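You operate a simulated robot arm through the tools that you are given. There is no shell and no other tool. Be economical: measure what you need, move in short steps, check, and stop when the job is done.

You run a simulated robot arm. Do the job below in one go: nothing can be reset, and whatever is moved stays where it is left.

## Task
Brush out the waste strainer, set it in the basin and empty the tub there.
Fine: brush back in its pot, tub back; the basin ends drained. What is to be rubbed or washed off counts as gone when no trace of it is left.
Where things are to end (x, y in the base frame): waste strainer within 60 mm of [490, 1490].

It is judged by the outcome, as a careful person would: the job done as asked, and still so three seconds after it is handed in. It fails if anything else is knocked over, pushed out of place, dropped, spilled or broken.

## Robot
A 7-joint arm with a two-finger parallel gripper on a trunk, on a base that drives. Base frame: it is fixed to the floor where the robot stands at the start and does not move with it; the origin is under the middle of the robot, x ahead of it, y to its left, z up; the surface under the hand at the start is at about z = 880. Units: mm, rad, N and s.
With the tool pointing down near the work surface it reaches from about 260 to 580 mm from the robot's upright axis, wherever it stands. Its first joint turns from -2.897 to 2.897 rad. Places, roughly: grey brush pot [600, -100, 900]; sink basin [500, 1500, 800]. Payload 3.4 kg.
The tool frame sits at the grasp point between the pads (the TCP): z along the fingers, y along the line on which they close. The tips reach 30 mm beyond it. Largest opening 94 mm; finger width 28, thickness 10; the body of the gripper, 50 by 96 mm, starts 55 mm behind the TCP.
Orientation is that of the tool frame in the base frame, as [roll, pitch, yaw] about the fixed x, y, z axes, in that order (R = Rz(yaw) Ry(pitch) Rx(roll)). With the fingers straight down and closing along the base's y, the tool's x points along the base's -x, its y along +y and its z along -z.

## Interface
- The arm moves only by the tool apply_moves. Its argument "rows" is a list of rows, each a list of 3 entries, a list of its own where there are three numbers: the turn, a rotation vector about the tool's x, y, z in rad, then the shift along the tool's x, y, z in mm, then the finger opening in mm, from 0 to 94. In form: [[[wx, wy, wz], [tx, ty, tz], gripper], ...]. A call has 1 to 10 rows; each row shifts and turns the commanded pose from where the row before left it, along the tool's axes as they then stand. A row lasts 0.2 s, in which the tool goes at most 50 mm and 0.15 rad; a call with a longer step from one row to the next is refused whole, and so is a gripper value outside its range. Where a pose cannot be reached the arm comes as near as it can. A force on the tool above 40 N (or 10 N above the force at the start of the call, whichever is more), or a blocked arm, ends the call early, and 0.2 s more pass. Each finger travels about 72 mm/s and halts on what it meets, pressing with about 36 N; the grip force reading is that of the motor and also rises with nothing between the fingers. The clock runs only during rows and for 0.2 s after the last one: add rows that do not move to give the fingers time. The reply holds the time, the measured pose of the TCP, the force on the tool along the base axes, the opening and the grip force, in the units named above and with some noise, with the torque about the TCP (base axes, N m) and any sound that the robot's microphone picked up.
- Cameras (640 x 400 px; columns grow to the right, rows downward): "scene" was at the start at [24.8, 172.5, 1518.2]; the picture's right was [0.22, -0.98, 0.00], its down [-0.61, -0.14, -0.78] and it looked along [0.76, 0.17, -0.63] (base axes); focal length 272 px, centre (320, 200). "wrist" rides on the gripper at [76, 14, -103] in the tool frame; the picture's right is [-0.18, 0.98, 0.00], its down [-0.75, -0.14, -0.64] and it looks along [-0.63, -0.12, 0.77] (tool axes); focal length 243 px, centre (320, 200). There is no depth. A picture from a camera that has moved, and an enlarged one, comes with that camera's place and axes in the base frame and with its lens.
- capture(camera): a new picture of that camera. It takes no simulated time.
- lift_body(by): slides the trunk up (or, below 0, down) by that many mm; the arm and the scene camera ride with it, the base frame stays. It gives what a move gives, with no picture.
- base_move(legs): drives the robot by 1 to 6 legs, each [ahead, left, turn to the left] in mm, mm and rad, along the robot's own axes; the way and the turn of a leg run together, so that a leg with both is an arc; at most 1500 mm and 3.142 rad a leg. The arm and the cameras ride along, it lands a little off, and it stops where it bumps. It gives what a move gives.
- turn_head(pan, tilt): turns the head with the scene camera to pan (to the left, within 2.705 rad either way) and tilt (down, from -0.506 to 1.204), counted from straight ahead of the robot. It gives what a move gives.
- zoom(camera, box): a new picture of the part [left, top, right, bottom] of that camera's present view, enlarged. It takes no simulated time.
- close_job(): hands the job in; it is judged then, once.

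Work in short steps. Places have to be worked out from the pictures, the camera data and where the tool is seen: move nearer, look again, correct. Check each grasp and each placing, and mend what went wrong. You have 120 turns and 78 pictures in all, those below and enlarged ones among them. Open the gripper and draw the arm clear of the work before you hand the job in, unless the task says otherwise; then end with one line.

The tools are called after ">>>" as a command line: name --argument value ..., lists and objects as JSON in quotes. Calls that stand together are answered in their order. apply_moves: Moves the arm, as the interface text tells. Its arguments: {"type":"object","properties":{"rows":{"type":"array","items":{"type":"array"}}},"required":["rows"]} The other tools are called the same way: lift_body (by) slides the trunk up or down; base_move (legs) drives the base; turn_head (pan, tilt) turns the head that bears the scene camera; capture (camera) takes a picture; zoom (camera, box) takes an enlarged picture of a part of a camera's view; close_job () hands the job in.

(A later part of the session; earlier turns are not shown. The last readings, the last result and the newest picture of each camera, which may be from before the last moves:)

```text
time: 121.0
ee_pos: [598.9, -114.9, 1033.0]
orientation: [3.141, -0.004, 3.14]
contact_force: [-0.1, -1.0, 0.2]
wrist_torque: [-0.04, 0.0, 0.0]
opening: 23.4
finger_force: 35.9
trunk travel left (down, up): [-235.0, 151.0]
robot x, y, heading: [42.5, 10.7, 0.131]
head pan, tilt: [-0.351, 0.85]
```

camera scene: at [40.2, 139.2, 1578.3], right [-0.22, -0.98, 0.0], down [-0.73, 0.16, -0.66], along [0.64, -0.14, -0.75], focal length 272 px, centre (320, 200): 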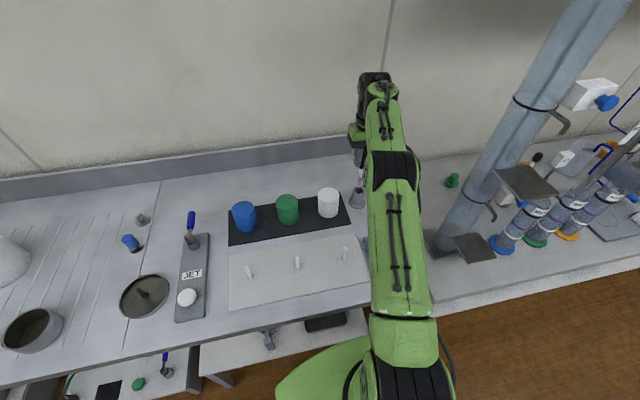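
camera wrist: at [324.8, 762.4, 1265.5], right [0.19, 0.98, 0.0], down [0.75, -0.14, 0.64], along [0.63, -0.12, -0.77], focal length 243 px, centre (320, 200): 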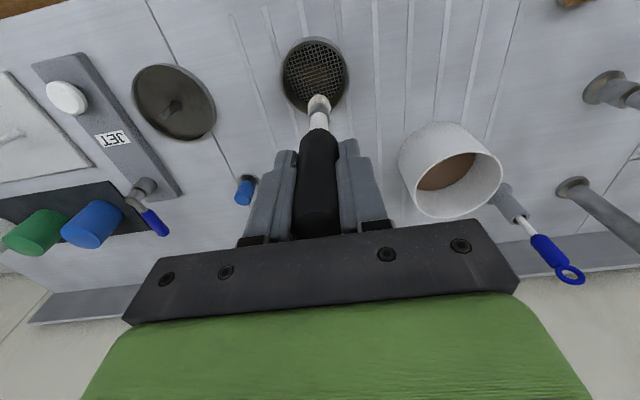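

Free of side force. Continue down towards z≈994.

>>> apply_moves --rows '[[[0, 0, 0], [0, 0, 8], 0], [[0, 0, 0], [0, 0, 8], 0], [[0, 0, 0], [0, 0, 8], 0], [[0, 0, 0], [0, 0, 6], 0], [[0, 0, 0], [0, 0, 3], 0], [[0, 0, 0], [0, 0, 0], 0]]'

```text
time: 122.4
ee_pos: [598.8, -114.4, 997.6]
orientation: [-3.14, -0.003, 3.141]
contact_force: [0.6, -0.2, -0.8]
wrist_torque: [0.0, 0.0, -0.01]
opening: 23.2
finger_force: 35.9
trunk travel left (down, up): [-235.0, 151.0]
robot x, y, heading: [45.0, 11.6, 0.134]
head pan, tilt: [-0.351, 0.85]
```

>>> apply_moves --rows '[[[0, 0, 0], [0, 0, 2], 0], [[0, 0, 0], [0, 0, 2], 0], [[0, 0, 0], [0, 0, 0], 0]]'

>>> zoom --camera "scene" --box '[330, 160, 394, 220]'

```text
time: 123.2
ee_pos: [597.9, -111.9, 994.6]
orientation: [-3.139, -0.003, 3.141]
contact_force: [-0.1, -0.8, 3.7]
wrist_torque: [-0.05, -0.02, 0.02]
opening: 23.4
finger_force: 36.0
trunk travel left (down, up): [-235.0, 151.0]
robot x, y, heading: [42.6, 14.0, 0.129]
head pan, tilt: [-0.351, 0.85]
```

```text
6.67 times, centred on (362, 190) of scene
camera zoom: at [39.8, 139.2, 1563.5], right [-0.22, -0.98, 0.0], down [-0.73, 0.16, -0.66], along [0.64, -0.14, -0.75], focal length 1815 px, centre (40, 267)
```

zoom: 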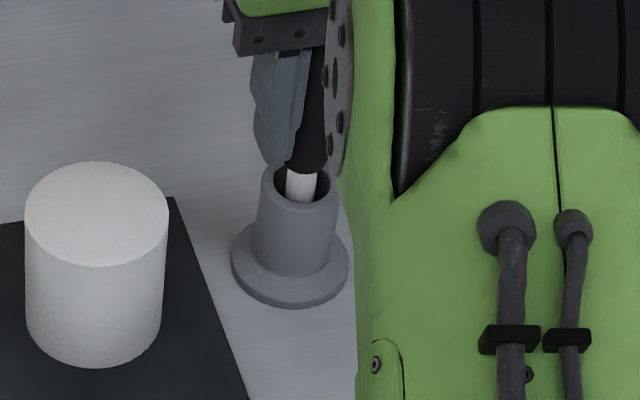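

Brush rests on the pot bottom. Open and rise straight up.

>>> apply_moves --rows '[[[0, 0, 0], [0, 0, 0], 30], [[0, 0, 0], [0, 0, 0], 45], [[0, 0, 0], [0, 0, 0], 60], [[0, 0, 0], [0, 0, 0], 60]]'

>>> lift_body --by 130

>>> zoom --camera "wrist" --box '[200, 20, 440, 170]'

```text
time: 124.2
ee_pos: [599.2, -114.2, 995.3]
orientation: [-3.141, -0.003, 3.141]
contact_force: [0.1, -0.6, -0.1]
wrist_torque: [0.0, 0.04, 0.0]
opening: 60.0
finger_force: 0.1
trunk travel left (down, up): [-235.0, 151.0]
robot x, y, heading: [45.0, 11.2, 0.132]
head pan, tilt: [-0.351, 0.85]
```

```text
time: 125.8
ee_pos: [598.0, -114.8, 1126.5]
orientation: [-3.139, -0.003, -3.141]
contact_force: [0.5, -0.2, -0.3]
wrist_torque: [0.01, -0.01, 0.04]
opening: 59.8
finger_force: 0.1
trunk travel left (down, up): [-365.0, 21.0]
robot x, y, heading: [41.6, 13.9, 0.135]
head pan, tilt: [-0.351, 0.85]
```

```text
2.67 times, centred on (320, 95) of wrist
camera zoom: at [523.2, -98.8, 1229.0], right [0.18, 0.98, 0.0], down [0.76, -0.14, 0.64], along [0.63, -0.12, -0.77], focal length 647 px, centre (320, 480)
```

zoom: 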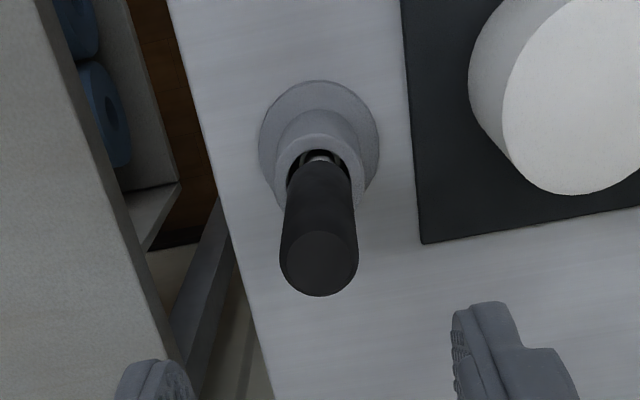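

Brush is back in its pot. Now retract and drive back to the strainer.

>>> apply_moves --rows '[[[0, 0, 0], [45, 0, 0], 94], [[0, 0, 0], [45, 0, 0], 94], [[0, 0, 0], [45, 0, 0], 94], [[0, 0, 0], [45, 0, 0], 94], [[0, 0, 0], [45, 0, 0], 94]]'

>>> base_move --legs '[[-55, 0, 0], [0, 0, -0.133], [0, 760, 0]]'

>>> lift_body --by -60

```text
time: 127.0
ee_pos: [371.6, -114.6, 1127.5]
orientation: [-3.138, 0.001, -3.14]
contact_force: [-0.1, 0.3, -0.7]
wrist_torque: [0.01, -0.07, -0.01]
opening: 93.9
finger_force: 0.1
trunk travel left (down, up): [-365.0, 21.0]
robot x, y, heading: [43.6, 8.0, 0.131]
head pan, tilt: [-0.351, 0.85]
```

```text
time: 132.2
ee_pos: [297.2, 593.8, 1127.9]
orientation: [-3.14, -0.004, 3.013]
contact_force: [-0.1, -0.1, 0.6]
wrist_torque: [-0.01, -0.03, -0.02]
opening: 93.8
finger_force: 0.1
trunk travel left (down, up): [-365.0, 21.0]
robot x, y, heading: [-12.2, 756.8, 0.0]
head pan, tilt: [-0.351, 0.85]
```

```text
time: 133.2
ee_pos: [297.4, 595.6, 1068.0]
orientation: [-3.14, -0.004, 3.013]
contact_force: [0.5, -0.7, 0.3]
wrist_torque: [0.03, 0.01, 0.0]
opening: 93.9
finger_force: 0.0
trunk travel left (down, up): [-305.0, 81.0]
robot x, y, heading: [-15.9, 762.9, 0.005]
head pan, tilt: [-0.351, 0.85]
```

Move above the strainer's left wall at (365,785) and look.

>>> apply_moves --rows '[[[0, 0, -0.128], [0, 0, 0], 60], [[0, 0, 0], [-14, 38, 0], 60], [[0, 0, 0], [-14, 38, 0], 60], [[0, 0, 0], [-14, 38, 0], 60], [[0, 0, 0], [-14, 38, 0], 60], [[0, 0, 0], [-12, 38, 0], 60], [[0, 0, 0], [0, 0, 30], 60]]'

>>> capture --camera "wrist"

>>> turn_head --pan 0.0 --tilt 1.0

>>> capture --camera "scene"

```text
time: 134.8
ee_pos: [366.7, 784.7, 1037.6]
orientation: [-3.14, -0.004, 3.141]
contact_force: [0.2, -0.8, -1.9]
wrist_torque: [0.02, 0.05, 0.01]
opening: 60.2
finger_force: 0.1
trunk travel left (down, up): [-305.0, 81.0]
robot x, y, heading: [-12.4, 759.9, 0.003]
head pan, tilt: [-0.351, 0.85]
```

```text
25 pictures are left
camera wrist: at [292.0, 800.4, 1140.4], right [0.19, 0.98, 0.0], down [0.76, -0.14, 0.64], along [0.63, -0.12, -0.77], focal length 243 px, centre (320, 200)
```

wrist: 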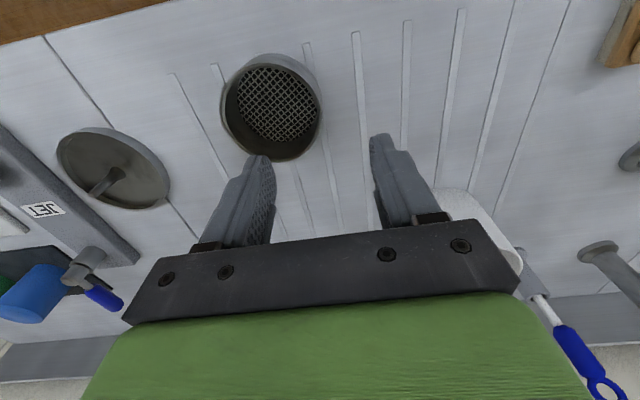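

```text
time: 135.7
ee_pos: [365.7, 785.2, 1036.2]
orientation: [3.141, -0.005, 3.14]
contact_force: [0.0, -0.2, -0.1]
wrist_torque: [0.01, 0.0, 0.02]
opening: 60.1
finger_force: 0.0
trunk travel left (down, up): [-305.0, 81.0]
robot x, y, heading: [-15.5, 761.7, 0.004]
head pan, tilt: [0.0, 1.0]
```

```text
24 pictures are left
camera scene: at [-3.5, 915.3, 1622.5], right [0.0, -1.0, 0.0], down [-0.84, 0.0, -0.54], along [0.54, 0.0, -0.84], focal length 272 px, centre (320, 200)
```

scene: 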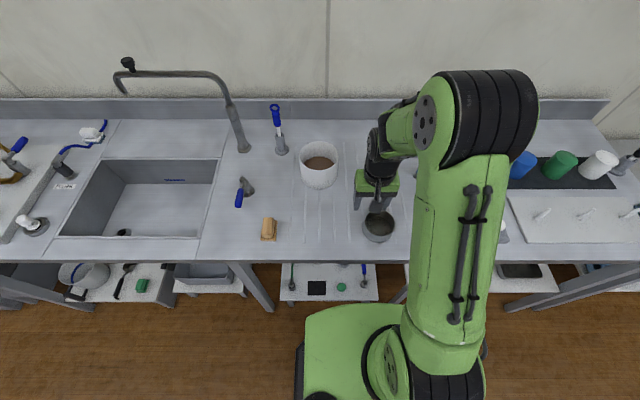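

Strainer centre ≈ (367,740). I straddle its left wall (y≈784) with fingers at 40 mm and descend to z≈925.

>>> apply_moves --rows '[[[0, 0, 0], [-1, -1, 40], 40], [[0, 0, 0], [0, 0, 40], 40], [[0, 0, 0], [0, 0, 20], 40], [[0, 0, 0], [0, 0, 8], 40], [[0, 0, 0], [0, 0, 0], 40]]'

>>> capture --camera "wrist"

```text
time: 136.8
ee_pos: [367.9, 783.3, 930.0]
orientation: [-3.141, -0.005, 3.139]
contact_force: [0.6, -0.4, -0.3]
wrist_torque: [0.01, -0.04, 0.02]
opening: 40.1
finger_force: 0.1
trunk travel left (down, up): [-305.0, 81.0]
robot x, y, heading: [-14.0, 763.2, -0.002]
head pan, tilt: [0.0, 1.0]
```

```text
23 pictures are left
camera wrist: at [292.5, 799.2, 1032.3], right [0.19, 0.98, 0.0], down [0.76, -0.14, 0.64], along [0.63, -0.12, -0.77], focal length 243 px, centre (320, 200)
```

wrist: 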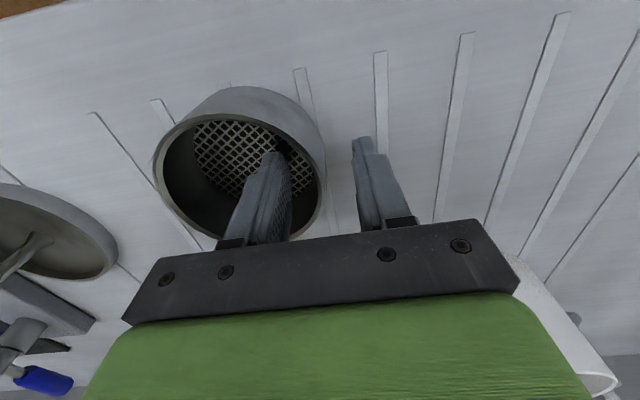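

Left finger is inside and right finger outside the wall. Go 4 mm deeper and close.

>>> apply_moves --rows '[[[0, 0, 0], [0, 0, 4], 40], [[0, 0, 0], [0, 0, 0], 20], [[0, 0, 0], [0, 0, 0], 0], [[0, 0, 0], [0, 0, 0], 0], [[0, 0, 0], [0, 0, 0], 0]]'

>>> apply_moves --rows '[[[0, 0, 0], [0, 0, -20], 0], [[0, 0, 0], [0, 0, -40], 0], [[0, 0, 0], [0, 0, -40], 0], [[0, 0, 0], [0, 0, 0], 0]]'

>>> capture --camera "wrist"

```text
time: 138.1
ee_pos: [368.5, 783.9, 926.6]
orientation: [3.141, -0.002, 3.14]
contact_force: [0.1, 0.2, -0.1]
wrist_torque: [-0.04, -0.03, 0.02]
opening: 7.5
finger_force: 36.4
trunk travel left (down, up): [-305.0, 81.0]
robot x, y, heading: [-13.0, 762.3, 0.0]
head pan, tilt: [0.0, 1.0]
```

```text
time: 139.1
ee_pos: [367.4, 783.2, 1026.1]
orientation: [3.14, -0.003, 3.14]
contact_force: [-0.1, 0.0, -2.1]
wrist_torque: [0.06, -0.02, -0.02]
opening: 7.4
finger_force: 36.3
trunk travel left (down, up): [-305.0, 81.0]
robot x, y, heading: [-12.7, 761.7, 0.003]
head pan, tilt: [0.0, 1.0]
```

```text
22 pictures are left
camera wrist: at [292.7, 799.3, 1128.1], right [0.19, 0.98, 0.0], down [0.76, -0.14, 0.64], along [0.63, -0.12, -0.77], focal length 243 px, centre (320, 200)
```

wrist: 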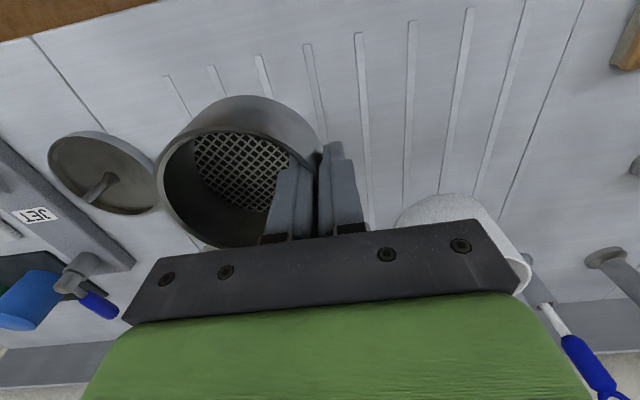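

Strainer held. Raise a bit and drive left to the basin.

>>> lift_body --by 60

>>> base_move --legs '[[0, 730, 0]]'

>>> turn_head --pan 0.0 --tilt 1.0

>>> capture --camera "scene"

```text
time: 140.1
ee_pos: [366.7, 782.9, 1085.8]
orientation: [3.141, -0.001, 3.14]
contact_force: [-1.0, 0.0, -2.0]
wrist_torque: [0.06, 0.04, 0.0]
opening: 7.2
finger_force: 36.9
trunk travel left (down, up): [-365.0, 21.0]
robot x, y, heading: [-16.6, 765.6, 0.0]
head pan, tilt: [0.0, 1.0]
```

```text
time: 144.1
ee_pos: [368.4, 1522.8, 1084.7]
orientation: [-3.14, -0.003, 3.134]
contact_force: [0.3, 0.3, -0.8]
wrist_torque: [0.04, -0.04, -0.01]
opening: 7.4
finger_force: 35.8
trunk travel left (down, up): [-365.0, 21.0]
robot x, y, heading: [-12.9, 1503.1, -0.001]
head pan, tilt: [0.0, 1.0]
```

```text
time: 144.7
ee_pos: [368.3, 1522.2, 1086.7]
orientation: [-3.14, -0.003, 3.135]
contact_force: [-0.4, -0.2, -1.3]
wrist_torque: [0.06, 0.04, 0.01]
opening: 7.4
finger_force: 36.4
trunk travel left (down, up): [-365.0, 21.0]
robot x, y, heading: [-14.3, 1502.9, -0.008]
head pan, tilt: [0.0, 1.0]
```

```text
21 pictures are left
camera scene: at [-2.4, 1656.5, 1683.0], right [0.0, -1.0, 0.0], down [-0.84, 0.0, -0.54], along [0.54, 0.0, -0.84], focal length 272 px, centre (320, 200)
```

scene: 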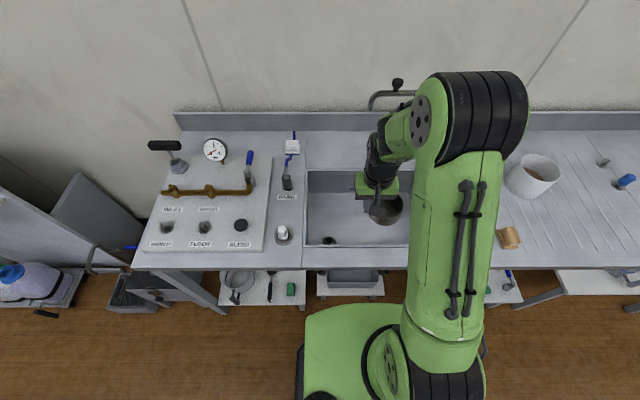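

Zoom on the basin, drain and its control knob.

>>> zoom --camera "scene" --box '[260, 150, 420, 260]'

```text
3.64 times, centred on (340, 205) of scene
camera zoom: at [-2.4, 1656.5, 1683.0], right [0.0, -1.0, 0.0], down [-0.84, 0.0, -0.54], along [0.54, 0.0, -0.84], focal length 990 px, centre (247, 182)
```

zoom: 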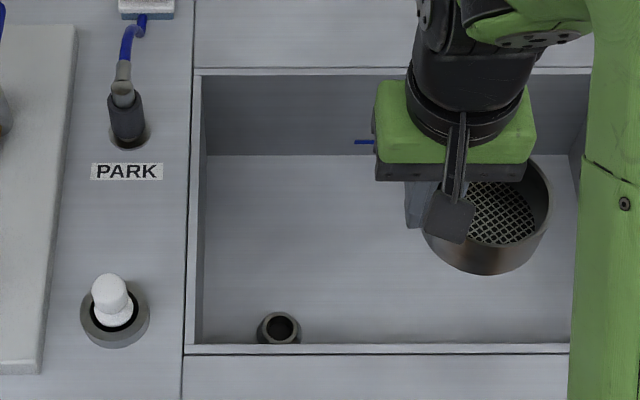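

Basin spans about x 343–652, y 1339–1711, floor z≈727; an open drain sits in the near-left corner. I bring the strainer over (490,1490), i.e. TCP to (490,1533).

>>> apply_moves --rows '[[[0, 0, 0], [-31, 3, 0], 0], [[0, 0, 0], [-31, 3, 0], 0], [[0, 0, 0], [-30, 3, 0], 0], [[0, 0, 0], [-30, 2, 0], 0], [[0, 0, 0], [0, 0, 0], 0]]'

>>> lift_body --by -150

>>> capture --camera "scene"

```text
time: 145.9
ee_pos: [489.6, 1532.0, 1084.5]
orientation: [-3.141, -0.006, 3.136]
contact_force: [0.0, 0.1, -1.6]
wrist_torque: [0.06, -0.03, -0.03]
opening: 7.5
finger_force: 35.9
trunk travel left (down, up): [-365.0, 21.0]
robot x, y, heading: [-12.9, 1503.6, -0.007]
head pan, tilt: [0.0, 1.0]
```

```text
time: 147.6
ee_pos: [489.6, 1532.5, 933.3]
orientation: [-3.141, -0.004, 3.133]
contact_force: [-0.3, -0.9, -1.3]
wrist_torque: [0.05, 0.0, 0.03]
opening: 7.3
finger_force: 35.7
trunk travel left (down, up): [-215.0, 171.0]
robot x, y, heading: [-15.1, 1502.5, -0.005]
head pan, tilt: [0.0, 1.0]
```

```text
19 pictures are left
camera scene: at [-2.4, 1656.2, 1532.5], right [0.0, -1.0, 0.0], down [-0.84, 0.0, -0.54], along [0.54, 0.0, -0.84], focal length 272 px, centre (320, 200)
```

scene: 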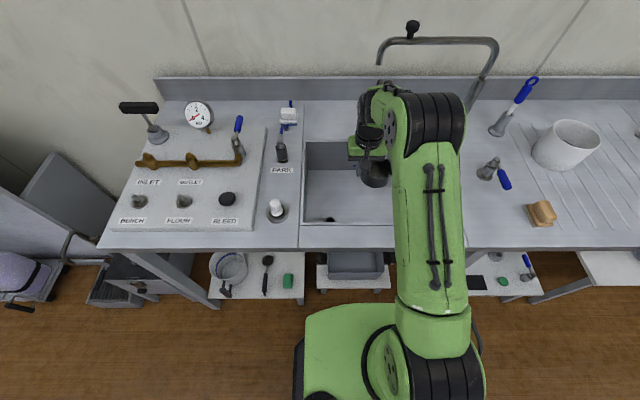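

Clear. Lower further 90 by trunk, then feel for the floor with the arm.

>>> lift_body --by -70

>>> apply_moves --rows '[[[0, 0, 0], [0, 0, 8], 0], [[0, 0, 0], [0, 0, 8], 0], [[0, 0, 0], [0, 0, 8], 0], [[0, 0, 0], [0, 0, 8], 0], [[0, 0, 0], [0, 0, 8], 0], [[0, 0, 0], [0, 0, 0], 0]]'

```text
time: 148.7
ee_pos: [489.9, 1532.3, 863.2]
orientation: [-3.14, -0.003, 3.134]
contact_force: [-0.2, -1.0, -1.6]
wrist_torque: [0.01, 0.02, -0.02]
opening: 7.3
finger_force: 35.8
trunk travel left (down, up): [-145.0, 241.0]
robot x, y, heading: [-18.3, 1505.4, -0.004]
head pan, tilt: [0.0, 1.0]
```

```text
time: 150.1
ee_pos: [488.5, 1532.4, 823.3]
orientation: [-3.141, -0.004, 3.133]
contact_force: [-0.6, -0.4, -1.4]
wrist_torque: [0.04, -0.06, 0.01]
opening: 7.1
finger_force: 35.7
trunk travel left (down, up): [-145.0, 241.0]
robot x, y, heading: [-13.8, 1507.4, -0.004]
head pan, tilt: [0.0, 1.0]
```

Bottom now at ≈777. Continue.

>>> apply_moves --rows '[[[0, 0, 0], [0, 0, 8], 0], [[0, 0, 0], [0, 0, 8], 0], [[0, 0, 0], [0, 0, 8], 0], [[0, 0, 0], [0, 0, 6], 0], [[0, 0, 0], [0, 0, 6], 0], [[0, 0, 0], [0, 0, 0], 0]]'

>>> apply_moves --rows '[[[0, 0, 0], [0, 0, 4], 0], [[0, 0, 0], [0, 0, 4], 0], [[0, 0, 0], [0, 0, 0], 0]]'

```text
time: 151.5
ee_pos: [489.3, 1531.8, 788.6]
orientation: [-3.14, -0.004, 3.135]
contact_force: [-0.3, 0.2, -1.1]
wrist_torque: [0.02, 0.0, 0.03]
opening: 6.9
finger_force: 36.0
trunk travel left (down, up): [-145.0, 241.0]
robot x, y, heading: [-14.5, 1503.6, -0.003]
head pan, tilt: [0.0, 1.0]
```

```text
time: 152.3
ee_pos: [489.3, 1531.0, 779.4]
orientation: [3.141, -0.003, 3.133]
contact_force: [-1.0, 0.2, -1.2]
wrist_torque: [0.05, 0.01, 0.0]
opening: 7.1
finger_force: 36.2
trunk travel left (down, up): [-145.0, 241.0]
robot x, y, heading: [-12.8, 1506.2, -0.002]
head pan, tilt: [0.0, 1.0]
```

>>> apply_moves --rows '[[[0, 0, 0], [0, 0, 3], 0], [[0, 0, 0], [0, 0, 3], 0], [[0, 0, 0], [0, 0, 0], 0]]'

>>> apply_moves --rows '[[[0, 0, 0], [0, 0, 3], 0], [[0, 0, 0], [0, 0, 0], 0]]'

```text
time: 153.1
ee_pos: [489.0, 1531.3, 775.2]
orientation: [3.141, 0.002, 3.133]
contact_force: [0.5, 1.5, 14.6]
wrist_torque: [-0.22, 0.26, -0.07]
opening: 6.9
finger_force: 36.2
trunk travel left (down, up): [-145.0, 241.0]
robot x, y, heading: [-14.9, 1502.2, -0.009]
head pan, tilt: [0.0, 1.0]
```

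```text
time: 153.7
ee_pos: [489.7, 1531.6, 772.9]
orientation: [-3.141, 0.002, 3.133]
contact_force: [4.7, 3.8, 26.4]
wrist_torque: [-0.06, -0.17, -0.09]
opening: 7.2
finger_force: 36.0
trunk travel left (down, up): [-145.0, 241.0]
robot x, y, heading: [-13.7, 1503.8, -0.007]
head pan, tilt: [0.0, 1.0]
```

Floor contact. Ease off 3 mm, open a little, and rise.

>>> apply_moves --rows '[[[0, 0, 0], [0, 0, -3], 0], [[0, 0, 0], [0, 0, 0], 15], [[0, 0, 0], [0, 0, 0], 30], [[0, 0, 0], [0, 0, 0], 30], [[0, 0, 0], [0, 0, -30], 30], [[0, 0, 0], [0, 0, -40], 30], [[0, 0, 0], [0, 0, -40], 30]]'

>>> lift_body --by 230

>>> capture --camera "scene"

```text
time: 155.3
ee_pos: [490.9, 1533.1, 883.7]
orientation: [3.141, -0.003, 3.135]
contact_force: [0.1, -0.3, 0.1]
wrist_torque: [0.0, 0.02, -0.01]
opening: 30.1
finger_force: 0.0
trunk travel left (down, up): [-145.0, 241.0]
robot x, y, heading: [-17.3, 1501.7, -0.002]
head pan, tilt: [0.0, 1.0]
```

```text
time: 157.7
ee_pos: [491.4, 1532.4, 1114.4]
orientation: [-3.141, -0.004, 3.134]
contact_force: [-0.1, -0.2, 0.1]
wrist_torque: [-0.01, -0.02, 0.0]
opening: 30.3
finger_force: 0.1
trunk travel left (down, up): [-375.0, 11.0]
robot x, y, heading: [-18.0, 1501.6, -0.002]
head pan, tilt: [0.0, 1.0]
```

```text
18 pictures are left
camera scene: at [-2.4, 1656.2, 1693.2], right [0.0, -1.0, 0.0], down [-0.84, 0.0, -0.54], along [0.54, 0.0, -0.84], focal length 272 px, centre (320, 200)
```

scene: 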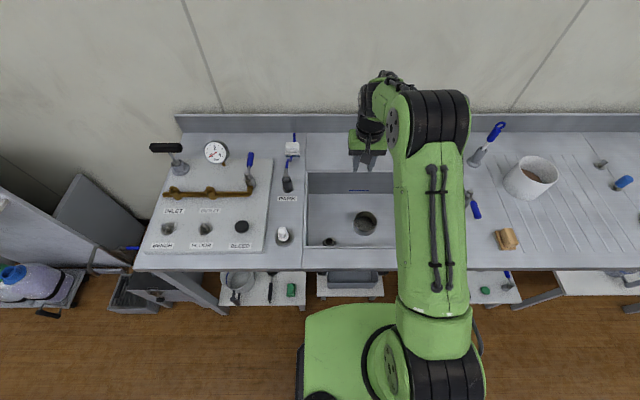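

Strainer is set at about (497,1480), within tolerance. Now the tub at about (586,920): retract the arm and drive there.

>>> apply_moves --rows '[[[0, 0, 0], [40, 0, 0], 60], [[0, 0, 0], [40, 0, 0], 60], [[0, 0, 0], [40, 0, 0], 60]]'

>>> base_move --legs '[[0, -640, 0], [35, 0, 0]]'

>>> turn_head --pan 0.0 --tilt 0.9

>>> zoom --camera "scene" --box '[230, 80, 430, 230]'

```text
time: 158.5
ee_pos: [369.5, 1533.0, 1115.5]
orientation: [3.141, -0.002, 3.134]
contact_force: [-0.3, -0.1, -0.6]
wrist_torque: [0.01, -0.04, -0.02]
opening: 59.9
finger_force: 0.1
trunk travel left (down, up): [-375.0, 11.0]
robot x, y, heading: [-15.1, 1502.1, 0.001]
head pan, tilt: [0.0, 1.0]
```

```text
time: 162.8
ee_pos: [403.0, 881.2, 1113.2]
orientation: [3.141, -0.003, 3.127]
contact_force: [0.5, -0.3, 0.0]
wrist_torque: [-0.01, 0.0, -0.01]
opening: 60.2
finger_force: 0.0
trunk travel left (down, up): [-375.0, 11.0]
robot x, y, heading: [12.7, 856.9, -0.013]
head pan, tilt: [0.0, 1.0]
stopped in leg 2: the robot was blocked; the commanded pose is now the measured one
```

```text
time: 163.4
ee_pos: [400.4, 883.0, 1114.9]
orientation: [-3.141, -0.001, 3.125]
contact_force: [-0.1, -0.5, 0.4]
wrist_torque: [-0.01, 0.0, 0.0]
opening: 59.9
finger_force: 0.0
trunk travel left (down, up): [-375.0, 11.0]
robot x, y, heading: [16.3, 853.9, -0.012]
head pan, tilt: [0.0, 0.901]
```

```text
2.67 times, centred on (330, 155) of scene
camera zoom: at [33.6, 1009.1, 1700.0], right [-0.01, -1.0, 0.0], down [-0.78, 0.01, -0.62], along [0.62, -0.01, -0.78], focal length 726 px, centre (293, 320)
```

zoom: 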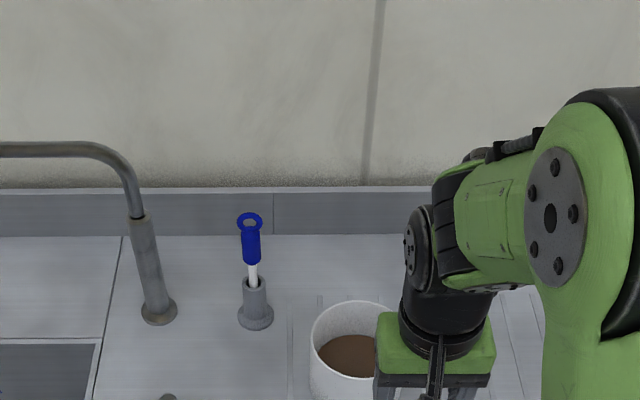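

Robot stopped at x≈16 (blocked lightly), reach ~570 suffices. Move the hand near the tub and view with the wrist camera.

>>> apply_moves --rows '[[[0, 0, -0.016], [0, 0, 0], 50], [[0, 0, 0], [-40, -6, 0], 50], [[0, 0, 0], [-40, -6, 0], 50], [[0, 0, 0], [-30, -6, 0], 50], [[0, 0, 0], [0, 0, 0], 50]]'

>>> capture --camera "wrist"

```text
time: 164.7
ee_pos: [513.8, 864.1, 1115.0]
orientation: [3.141, -0.004, -3.141]
contact_force: [0.3, 0.5, 0.0]
wrist_torque: [0.04, -0.04, -0.02]
opening: 49.9
finger_force: 0.1
trunk travel left (down, up): [-375.0, 11.0]
robot x, y, heading: [18.4, 858.3, -0.011]
head pan, tilt: [0.0, 0.901]
```

```text
16 pictures are left
camera wrist: at [437.7, 879.5, 1217.5], right [0.18, 0.98, 0.0], down [0.76, -0.14, 0.64], along [0.63, -0.12, -0.77], focal length 243 px, centre (320, 200)
```

wrist: 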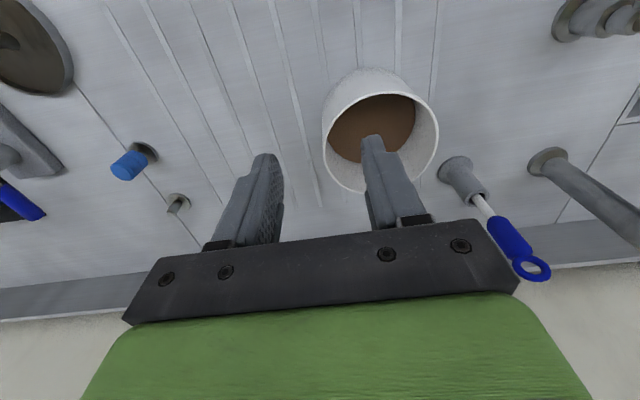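

Closer look: move to above the right wall region at z≈1050.

>>> apply_moves --rows '[[[0, 0, 0], [-30, -2, 25], 40], [[0, 0, 0], [-30, 0, 25], 40], [[0, 0, 0], [0, 0, 20], 40], [[0, 0, 0], [0, 0, 0], 40]]'

>>> capture --camera "wrist"

```text
time: 165.7
ee_pos: [573.0, 863.3, 1042.9]
orientation: [3.141, -0.002, -3.141]
contact_force: [-0.1, -0.4, -0.4]
wrist_torque: [-0.04, -0.03, 0.01]
opening: 40.1
finger_force: 0.0
trunk travel left (down, up): [-375.0, 11.0]
robot x, y, heading: [17.2, 859.2, -0.014]
head pan, tilt: [0.0, 0.901]
```

```text
15 pictures are left
camera wrist: at [497.5, 878.4, 1147.3], right [0.18, 0.98, 0.0], down [0.76, -0.14, 0.64], along [0.63, -0.12, -0.77], focal length 243 px, centre (320, 200)
```

wrist: 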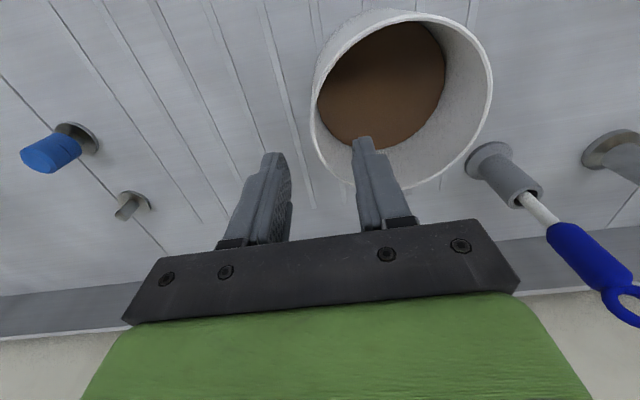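

Tub centre ≈ (574,920), outer radius ≈59, rim z≈980. Hand is right over its right wall; descend to z≈968 and close on the wall.

>>> apply_moves --rows '[[[0, 0, 0], [-1, -1, 25], 40], [[0, 0, 0], [0, 0, 25], 40], [[0, 0, 0], [0, 0, 15], 40], [[0, 0, 0], [0, 0, 10], 40], [[0, 0, 0], [0, 0, 0], 40]]'

>>> capture --camera "wrist"

```text
time: 166.8
ee_pos: [571.6, 861.2, 969.4]
orientation: [3.14, -0.003, -3.14]
contact_force: [-0.5, 0.5, -0.1]
wrist_torque: [0.04, -0.02, 0.02]
opening: 40.1
finger_force: 0.1
trunk travel left (down, up): [-375.0, 11.0]
robot x, y, heading: [20.0, 854.6, -0.016]
head pan, tilt: [0.0, 0.901]
```

```text
14 pictures are left
camera wrist: at [496.6, 877.3, 1072.2], right [0.18, 0.98, 0.0], down [0.76, -0.14, 0.64], along [0.63, -0.12, -0.77], focal length 243 px, centre (320, 200)
```

wrist: 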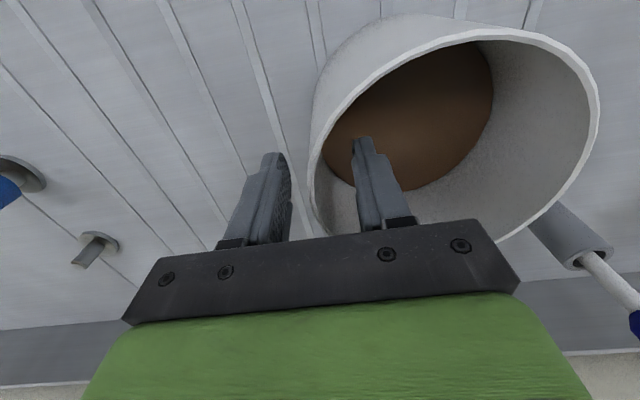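

Wall is between the fingers. A bit deeper and close.

>>> apply_moves --rows '[[[0, 0, 0], [0, 0, 7], 40], [[0, 0, 0], [0, 0, 0], 20], [[0, 0, 0], [0, 0, 0], 0], [[0, 0, 0], [0, 0, 0], 0], [[0, 0, 0], [0, 0, 0], 0]]'

>>> apply_moves --rows '[[[0, 0, 0], [0, 0, -4], 0], [[0, 0, 0], [0, 0, -6], 0], [[0, 0, 0], [0, 0, 0], 0]]'

>>> capture --camera "wrist"

```text
time: 168.1
ee_pos: [571.1, 862.8, 962.4]
orientation: [-3.141, -0.002, -3.141]
contact_force: [1.3, -1.3, 1.5]
wrist_torque: [-0.18, 0.0, -0.02]
opening: 8.4
finger_force: 35.9
trunk travel left (down, up): [-375.0, 11.0]
robot x, y, heading: [15.4, 855.3, -0.007]
head pan, tilt: [0.0, 0.901]
```

```text
time: 168.8
ee_pos: [572.3, 861.2, 972.0]
orientation: [-3.14, -0.004, -3.14]
contact_force: [-0.6, 0.1, -5.1]
wrist_torque: [-0.29, 0.05, -0.01]
opening: 8.5
finger_force: 35.8
trunk travel left (down, up): [-375.0, 11.0]
robot x, y, heading: [16.0, 854.3, -0.011]
head pan, tilt: [0.0, 0.901]
```

```text
13 pictures are left
camera wrist: at [496.7, 877.4, 1074.7], right [0.18, 0.98, 0.0], down [0.76, -0.14, 0.64], along [0.63, -0.12, -0.77], focal length 243 px, centre (320, 200)
```

wrist: 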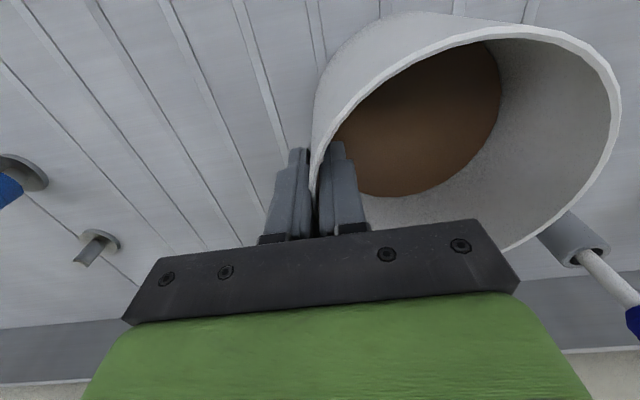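

Tub held (≈5 N). Lift gently, retract slowly.

>>> apply_moves --rows '[[[0, 0, 0], [0, 0, -12], 0], [[0, 0, 0], [0, 0, -15], 0], [[0, 0, 0], [0, 0, -15], 0], [[0, 0, 0], [0, 0, -15], 0], [[0, 0, 0], [0, 0, -15], 0], [[0, 0, 0], [10, 0, -15], 0], [[0, 0, 0], [15, 0, -10], 0], [[0, 0, 0], [20, 0, 0], 0], [[0, 0, 0], [20, 0, 0], 0], [[0, 0, 0], [15, 0, 0], 0]]'

>>> apply_moves --rows '[[[0, 0, 0], [15, 0, 0], 0], [[0, 0, 0], [15, 0, 0], 0], [[0, 0, 0], [15, 0, 0], 0], [[0, 0, 0], [10, 0, 0], 0], [[0, 0, 0], [0, 0, 0], 0]]'

>>> base_move --legs '[[-35, 0, 0.012], [0, 300, 0], [0, 290, 0]]'

>>> turn_head --pan 0.1 --tilt 0.95

>>> capture --camera "scene"

```text
time: 171.1
ee_pos: [492.3, 863.0, 1068.9]
orientation: [3.141, -0.002, -3.141]
contact_force: [-0.4, 0.1, -4.5]
wrist_torque: [-0.27, 0.01, -0.01]
opening: 8.5
finger_force: 36.4
trunk travel left (down, up): [-375.0, 11.0]
robot x, y, heading: [15.7, 853.4, -0.013]
head pan, tilt: [0.0, 0.901]
```

```text
time: 172.2
ee_pos: [437.4, 862.4, 1069.4]
orientation: [-3.141, -0.003, -3.142]
contact_force: [0.0, 0.7, -4.1]
wrist_torque: [-0.23, 0.0, -0.04]
opening: 8.4
finger_force: 35.6
trunk travel left (down, up): [-375.0, 11.0]
robot x, y, heading: [16.2, 853.9, -0.008]
head pan, tilt: [0.0, 0.901]
```

```text
time: 176.4
ee_pos: [399.9, 1459.2, 1069.3]
orientation: [-3.14, -0.002, -3.131]
contact_force: [0.0, 1.1, -4.9]
wrist_torque: [-0.27, 0.01, 0.01]
opening: 8.2
finger_force: 35.9
trunk travel left (down, up): [-375.0, 11.0]
robot x, y, heading: [-22.5, 1447.9, -0.001]
head pan, tilt: [0.0, 0.901]
```

```text
time: 177.0
ee_pos: [400.4, 1459.2, 1068.4]
orientation: [-3.14, -0.003, -3.13]
contact_force: [0.3, 0.9, -3.8]
wrist_torque: [-0.25, -0.01, -0.04]
opening: 8.1
finger_force: 35.6
trunk travel left (down, up): [-375.0, 11.0]
robot x, y, heading: [-20.1, 1450.9, -0.004]
head pan, tilt: [0.099, 0.949]
```

```text
12 pictures are left
camera scene: at [-6.3, 1610.4, 1696.4], right [0.1, -1.0, 0.0], down [-0.81, -0.08, -0.58], along [0.58, 0.06, -0.81], focal length 272 px, centre (320, 200)
```

scene: 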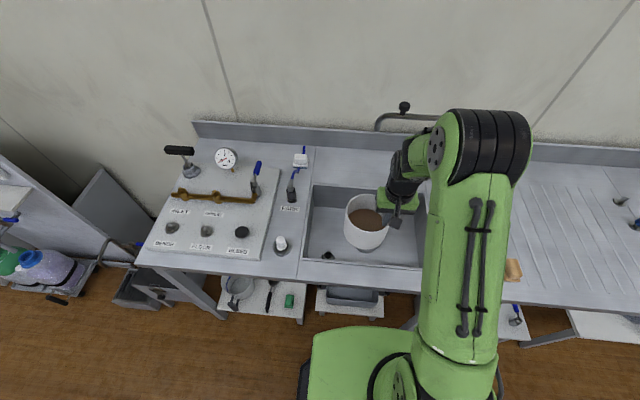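

Tub is level over the basin. Position over the strainer: TCP to (530,1425), tub centre ≈ (530,1483).

>>> apply_moves --rows '[[[0, 0, 0.011], [-10, -4, 0], 0], [[0, 0, 0], [-15, -5, 0], 0], [[0, 0, 0], [-20, -5, 0], 0], [[0, 0, 0], [-20, -5, 0], 0], [[0, 0, 0], [-20, -5, 0], 0], [[0, 0, 0], [-20, -5, 0], 0], [[0, 0, 0], [-15, -5, 0], 0], [[0, 0, 0], [-10, 0, 0], 0], [[0, 0, 0], [0, 0, 0], 0]]'

>>> apply_moves --rows '[[[0, -0.06, 0], [0, 0, 0], 0], [[0, -0.1, 0], [0, 0, 0], 0], [[0, -0.1, 0], [0, 0, 0], 0], [[0, -0.1, 0], [0, 0, 0], 0], [[0, -0.1, 0], [0, 0, 0], 0], [[0, -0.08, 0], [0, 0, 0], 0], [[0, -0.06, 0], [0, 0, 0], 0], [[0, 0, 0], [0, 0, 0], 0]]'

>>> capture --camera "scene"

```text
time: 179.0
ee_pos: [530.0, 1425.4, 1068.5]
orientation: [3.141, -0.003, -3.141]
contact_force: [-0.4, 0.3, -4.2]
wrist_torque: [-0.25, 0.0, -0.01]
opening: 8.2
finger_force: 35.7
trunk travel left (down, up): [-375.0, 11.0]
robot x, y, heading: [-18.4, 1450.4, -0.003]
head pan, tilt: [0.099, 0.949]
```

```text
time: 180.8
ee_pos: [530.3, 1425.5, 1067.7]
orientation: [-3.14, 0.596, -3.141]
contact_force: [-0.1, 0.9, -4.5]
wrist_torque: [-0.26, 0.12, 0.0]
opening: 8.4
finger_force: 35.8
trunk travel left (down, up): [-375.0, 11.0]
robot x, y, heading: [-16.6, 1448.8, -0.002]
head pan, tilt: [0.099, 0.949]
```

```text
11 pictures are left
camera scene: at [-6.0, 1610.1, 1696.4], right [0.1, -1.0, 0.0], down [-0.81, -0.08, -0.58], along [0.58, 0.06, -0.81], focal length 272 px, centre (320, 200)
```

scene: 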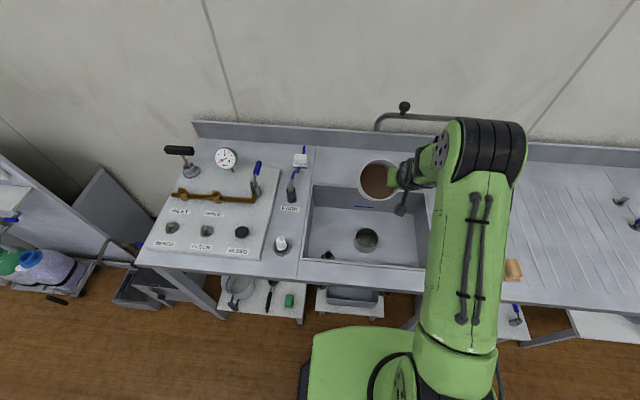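

Tilting as planned, lip over the basin. Continue tilting slowly.

>>> apply_moves --rows '[[[0, -0.05, 0], [0, 0, 0], 0], [[0, -0.04, 0], [0, 0, 0], 0], [[0, -0.04, 0], [0, 0, 0], 0], [[0, -0.04, 0], [0, 0, 0], 0], [[0, -0.04, 0], [0, 0, 0], 0], [[0, -0.04, 0], [0, 0, 0], 0], [[0, -0.04, 0], [0, 0, 0], 0], [[0, -0.04, 0], [0, 0, 0], 0], [[0, -0.04, 0], [0, 0, 0], 0], [[0, 0, 0], [0, 0, 0], 0]]'

>>> apply_moves --rows '[[[0, -0.04, 0], [0, 0, 0], 0], [[0, -0.04, 0], [0, 0, 0], 0], [[0, -0.04, 0], [0, 0, 0], 0], [[0, -0.04, 0], [0, 0, 0], 0], [[0, -0.04, 0], [0, 0, 0], 0], [[0, -0.04, 0], [0, 0, 0], 0], [[0, -0.04, 0], [0, 0, 0], 0], [[0, -0.04, 0], [0, 0, 0], 0], [[0, 0, 0], [0, 0, 0], 0], [[0, 0, 0], [0, 0, 0], 0]]'

>>> capture --camera "scene"

```text
time: 183.0
ee_pos: [529.7, 1424.4, 1068.1]
orientation: [-3.138, 0.966, -3.141]
contact_force: [0.0, 0.1, -4.0]
wrist_torque: [-0.21, 0.13, 0.04]
opening: 8.1
finger_force: 36.1
trunk travel left (down, up): [-375.0, 11.0]
robot x, y, heading: [-17.5, 1447.0, 0.004]
head pan, tilt: [0.099, 0.949]
```

```text
time: 185.2
ee_pos: [530.9, 1426.0, 1068.5]
orientation: [-3.139, 1.287, -3.138]
contact_force: [-1.0, 0.1, -3.3]
wrist_torque: [-0.2, 0.14, 0.01]
opening: 8.3
finger_force: 36.5
trunk travel left (down, up): [-375.0, 11.0]
robot x, y, heading: [-19.0, 1446.9, 0.001]
head pan, tilt: [0.099, 0.949]
```

```text
10 pictures are left
camera scene: at [-6.2, 1610.2, 1696.4], right [0.1, -1.0, 0.0], down [-0.81, -0.08, -0.58], along [0.58, 0.06, -0.81], focal length 272 px, centre (320, 200)
```

scene: 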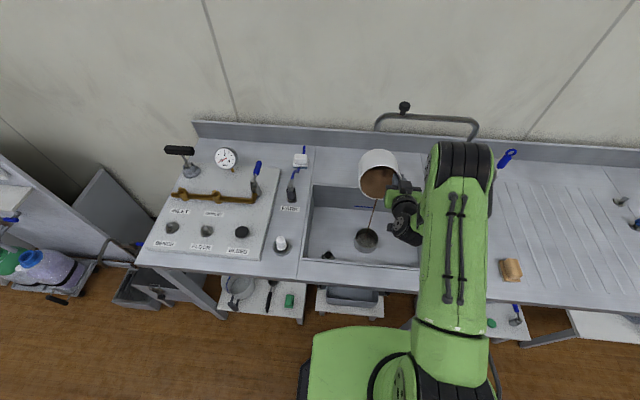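

A thin stream runs straight into the strainer. Continue tilting past horizontal.

>>> apply_moves --rows '[[[0, -0.04, 0], [0, 0, 0], 0], [[0, -0.04, 0], [0, 0, 0], 0], [[0, -0.04, 0], [0, 0, 0], 0], [[0, -0.04, 0], [0, 0, 0], 0], [[0, -0.04, 0], [0, 0, 0], 0], [[0, -0.04, 0], [0, 0, 0], 0], [[0, 0, 0], [0, 0, 0], 0], [[0, 0, 0], [0, 0, 0], 0], [[0, 0, 0], [0, 0, 0], 0], [[0, 0, 0], [0, 0, 0], 0]]'

>>> apply_moves --rows '[[[0, -0.05, 0], [0, 0, 0], 0], [[0, -0.05, 0], [0, 0, 0], 0], [[0, -0.05, 0], [0, 0, 0], 0], [[0, -0.05, 0], [0, 0, 0], 0], [[0, -0.05, 0], [0, 0, 0], 0], [[0, -0.05, 0], [0, 0, 0], 0], [[0, 0, 0], [0, 0, 0], 0], [[0, 0, 0], [0, 0, 0], 0], [[0, 0, 0], [0, 0, 0], 0], [[0, 0, 0], [0, 0, 0], 0]]'

```text
time: 187.4
ee_pos: [528.9, 1425.3, 1068.4]
orientation: [-3.121, 1.525, -3.119]
contact_force: [0.3, 0.5, -2.0]
wrist_torque: [-0.1, 0.1, -0.01]
opening: 8.3
finger_force: 36.2
trunk travel left (down, up): [-375.0, 11.0]
robot x, y, heading: [-21.3, 1445.9, 0.001]
head pan, tilt: [0.099, 0.949]
```

```text
time: 189.6
ee_pos: [531.3, 1425.6, 1067.3]
orientation: [-0.004, 1.315, -0.002]
contact_force: [-0.5, -0.1, -0.8]
wrist_torque: [-0.06, 0.05, -0.01]
opening: 8.1
finger_force: 36.0
trunk travel left (down, up): [-375.0, 11.0]
robot x, y, heading: [-22.5, 1449.5, 0.004]
head pan, tilt: [0.099, 0.949]
```

Tilt ≈105°, weight down to ~1 N. A bit more tilt and hold to drain completely.

>>> apply_moves --rows '[[[0, -0.06, 0], [0, 0, 0], 0], [[0, -0.06, 0], [0, 0, 0], 0], [[0, -0.06, 0], [0, 0, 0], 0], [[0, -0.06, 0], [0, 0, 0], 0], [[0, -0.04, 0], [0, 0, 0], 0], [[0, 0, 0], [0, 0, 0], 0], [[0, 0, 0], [0, 0, 0], 0], [[0, 0, 0], [0, 0, 0], 0], [[0, 0, 0], [0, 0, 0], 0], [[0, 0, 0], [0, 0, 0], 0]]'

>>> apply_moves --rows '[[[0, 0, 0], [0, 0, 0], 0], [[0, 0, 0], [0, 0, 0], 0], [[0, 0, 0], [0, 0, 0], 0], [[0, 0, 0], [0, 0, 0], 0], [[0, 0, 0], [0, 0, 0], 0], [[0, 0, 0], [0, 0, 0], 0], [[0, 0, 0], [0, 0, 0], 0], [[0, 0, 0], [0, 0, 0], 0], [[0, 0, 0], [0, 0, 0], 0], [[0, 0, 0], [0, 0, 0], 0]]'

>>> capture --camera "scene"

```text
time: 191.8
ee_pos: [558.3, 1416.9, 1129.7]
orientation: [-0.003, 1.037, 0.0]
contact_force: [-0.7, 0.2, -1.6]
wrist_torque: [-0.09, 0.04, -0.01]
opening: 8.1
finger_force: 35.9
out of reach, approached as far as the arm can: row 3, 4, 5
trunk travel left (down, up): [-375.0, 11.0]
robot x, y, heading: [-20.1, 1448.4, 0.002]
head pan, tilt: [0.099, 0.949]
```

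```text
time: 194.0
ee_pos: [557.3, 1416.5, 1130.9]
orientation: [0.0, 1.037, -0.001]
contact_force: [-0.4, -0.1, -1.3]
wrist_torque: [-0.1, 0.06, 0.03]
opening: 8.3
finger_force: 35.2
trunk travel left (down, up): [-375.0, 11.0]
robot x, y, heading: [-20.0, 1447.8, 0.001]
head pan, tilt: [0.099, 0.949]
```

```text
9 pictures are left
camera scene: at [-6.6, 1610.1, 1696.4], right [0.1, -1.0, 0.0], down [-0.81, -0.08, -0.58], along [0.58, 0.06, -0.81], focal length 272 px, centre (320, 200)
```

scene: 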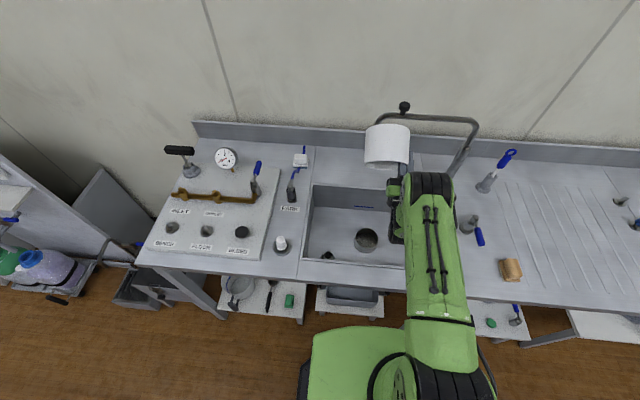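

No more stream. I bring the tub back upright, then check the inside and the basin.

>>> apply_moves --rows '[[[0, 0.1, 0], [0, 0, 0], 0], [[0, 0.12, 0], [0, 0, 0], 0], [[0, 0.12, 0], [0, 0, 0], 0], [[0, 0.12, 0], [0, 0, 0], 0], [[0, 0.12, 0], [0, 0, 0], 0], [[0, 0.12, 0], [0, 0, 0], 0], [[0, 0.12, 0], [0, 0, 0], 0], [[0, 0.12, 0], [0, 0, 0], 0], [[0, 0.12, 0], [0, 0, 0], 0]]'

>>> apply_moves --rows '[[[0, 0.12, 0], [0, 0, 0], 0], [[0, 0.12, 0], [0, 0, 0], 0], [[0, 0.12, 0], [0, 0, 0], 0], [[0, 0.12, 0], [0, 0, 0], 0], [[0, 0.12, 0], [0, 0, 0], 0], [[0, 0.12, 0], [0, 0, 0], 0], [[0, 0.12, 0], [0, 0, 0], 0], [[0, 0.12, 0], [0, 0, 0], 0], [[0, 0.09, 0], [0, 0, 0], 0], [[0, 0, 0], [0, 0, 0], 0]]'

>>> zoom --camera "scene" --box '[295, 150, 445, 270]'

```text
time: 196.0
ee_pos: [556.3, 1417.0, 1129.0]
orientation: [-3.137, 1.044, -3.138]
contact_force: [0.1, -0.5, -0.9]
wrist_torque: [-0.08, 0.07, -0.01]
opening: 8.0
finger_force: 35.9
trunk travel left (down, up): [-375.0, 11.0]
robot x, y, heading: [-17.5, 1446.5, -0.004]
head pan, tilt: [0.099, 0.949]
```

```text
time: 198.2
ee_pos: [556.0, 1417.6, 1129.5]
orientation: [3.141, -0.008, 3.14]
contact_force: [-0.1, 0.2, -1.2]
wrist_torque: [-0.14, -0.01, -0.03]
opening: 7.9
finger_force: 35.8
trunk travel left (down, up): [-375.0, 11.0]
robot x, y, heading: [-20.8, 1450.6, -0.002]
head pan, tilt: [0.099, 0.949]
```

```text
3.33 times, centred on (370, 210) of scene
camera zoom: at [-7.2, 1610.2, 1696.4], right [0.1, -1.0, 0.0], down [-0.81, -0.08, -0.58], along [0.58, 0.06, -0.81], focal length 908 px, centre (153, 167)
```

zoom: 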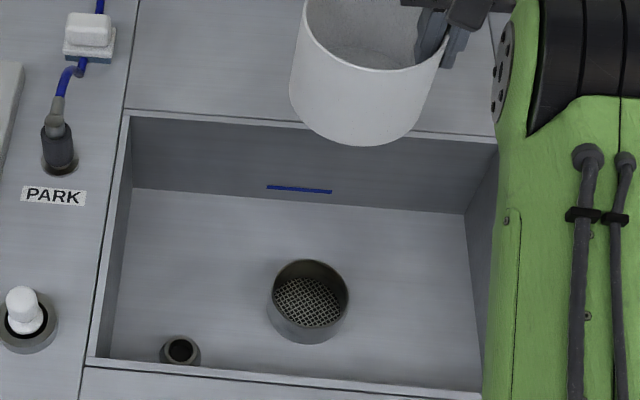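

Basin is drained, strainer in place, tub empty. Carry the tub back.

>>> apply_moves --rows '[[[0, 0, 0], [20, 0, 0], 0], [[0, 0, 0], [35, 0, 0], 0], [[0, 0, 0], [35, 0, 0], 0], [[0, 0, 0], [30, 0, 0], 0], [[0, 0, 0], [0, 0, 0], 0]]'

>>> base_move --legs '[[0, -595, 0], [32, 0, 0]]'

```text
time: 199.4
ee_pos: [437.7, 1416.4, 1130.1]
orientation: [-3.142, -0.006, 3.14]
contact_force: [0.3, 0.3, -1.5]
wrist_torque: [-0.09, 0.04, 0.02]
opening: 7.9
finger_force: 36.2
trunk travel left (down, up): [-375.0, 11.0]
robot x, y, heading: [-19.4, 1450.5, -0.003]
head pan, tilt: [0.099, 0.949]
```

```text
time: 203.2
ee_pos: [468.4, 825.4, 1132.4]
orientation: [-3.139, -0.005, -3.141]
contact_force: [0.2, 0.6, -1.8]
wrist_torque: [-0.09, 0.02, 0.0]
opening: 8.1
finger_force: 35.4
trunk travel left (down, up): [-375.0, 11.0]
robot x, y, heading: [13.7, 854.1, 0.0]
head pan, tilt: [0.099, 0.949]
```

Move over the original spot and lower to just above the bench.

>>> apply_moves --rows '[[[0, 0, 0], [-25, 9, 25], 0], [[0, 0, 0], [-26, 9, 25], 0], [[0, 0, 0], [-26, 9, 25], 0], [[0, 0, 0], [-26, 10, 25], 0], [[0, 0, 0], [0, 0, 30], 0], [[0, 0, 0], [0, 0, 25], 0], [[0, 0, 0], [0, 0, 0], 0]]'

```text
time: 204.8
ee_pos: [569.6, 862.1, 974.4]
orientation: [3.141, -0.007, -3.141]
contact_force: [0.4, -0.4, -1.4]
wrist_torque: [-0.1, -0.03, -0.01]
opening: 8.1
finger_force: 36.4
trunk travel left (down, up): [-375.0, 11.0]
robot x, y, heading: [11.7, 857.0, 0.005]
head pan, tilt: [0.099, 0.949]
```

>>> apply_moves --rows '[[[0, 0, 0], [-1.5, 0, 4], 0], [[0, 0, 0], [0, 0, 4], 0], [[0, 0, 0], [0, 0, 2], 0], [[0, 0, 0], [0, 0, 0], 0]]'

>>> zoom --camera "wrist" --box '[160, 0, 640, 300]'

```text
time: 205.8
ee_pos: [571.6, 861.4, 966.0]
orientation: [3.14, -0.005, 3.141]
contact_force: [0.5, 0.3, -1.1]
wrist_torque: [-0.08, 0.02, 0.02]
opening: 8.1
finger_force: 36.0
trunk travel left (down, up): [-375.0, 11.0]
robot x, y, heading: [10.5, 857.0, -0.002]
head pan, tilt: [0.099, 0.949]
```

```text
1.33 times, centred on (400, 150) of wrist
camera zoom: at [497.2, 878.1, 1068.8], right [0.18, 0.98, 0.0], down [0.76, -0.14, 0.64], along [0.63, -0.12, -0.77], focal length 324 px, centre (213, 267)
```

zoom: 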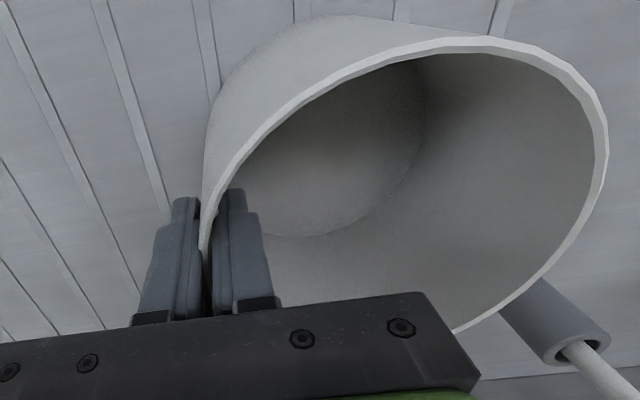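

Tub is empty and clean inside. Final millimetres to the bench.

>>> apply_moves --rows '[[[0, 0, 0], [0, 0, 2], 0], [[0, 0, 0], [0, 0, 1.5], 0], [[0, 0, 0], [0, 0, 0], 0]]'

>>> apply_moves --rows '[[[0, 0, 0], [0, 0, 1.5], 0], [[0, 0, 0], [0, 0, 0], 0]]'

```text
time: 206.6
ee_pos: [571.9, 862.4, 964.3]
orientation: [3.141, -0.001, 3.141]
contact_force: [0.9, 0.3, 13.9]
wrist_torque: [0.09, -0.51, 0.04]
opening: 8.3
finger_force: 35.6
trunk travel left (down, up): [-375.0, 11.0]
robot x, y, heading: [12.2, 857.6, -0.001]
head pan, tilt: [0.099, 0.949]
```

```text
time: 207.2
ee_pos: [571.5, 861.5, 964.7]
orientation: [-3.141, 0.003, 3.141]
contact_force: [4.7, 1.0, 30.0]
wrist_torque: [0.16, -0.13, 0.04]
opening: 8.0
finger_force: 36.3
trunk travel left (down, up): [-375.0, 11.0]
robot x, y, heading: [9.0, 857.0, 0.003]
head pan, tilt: [0.099, 0.949]
```

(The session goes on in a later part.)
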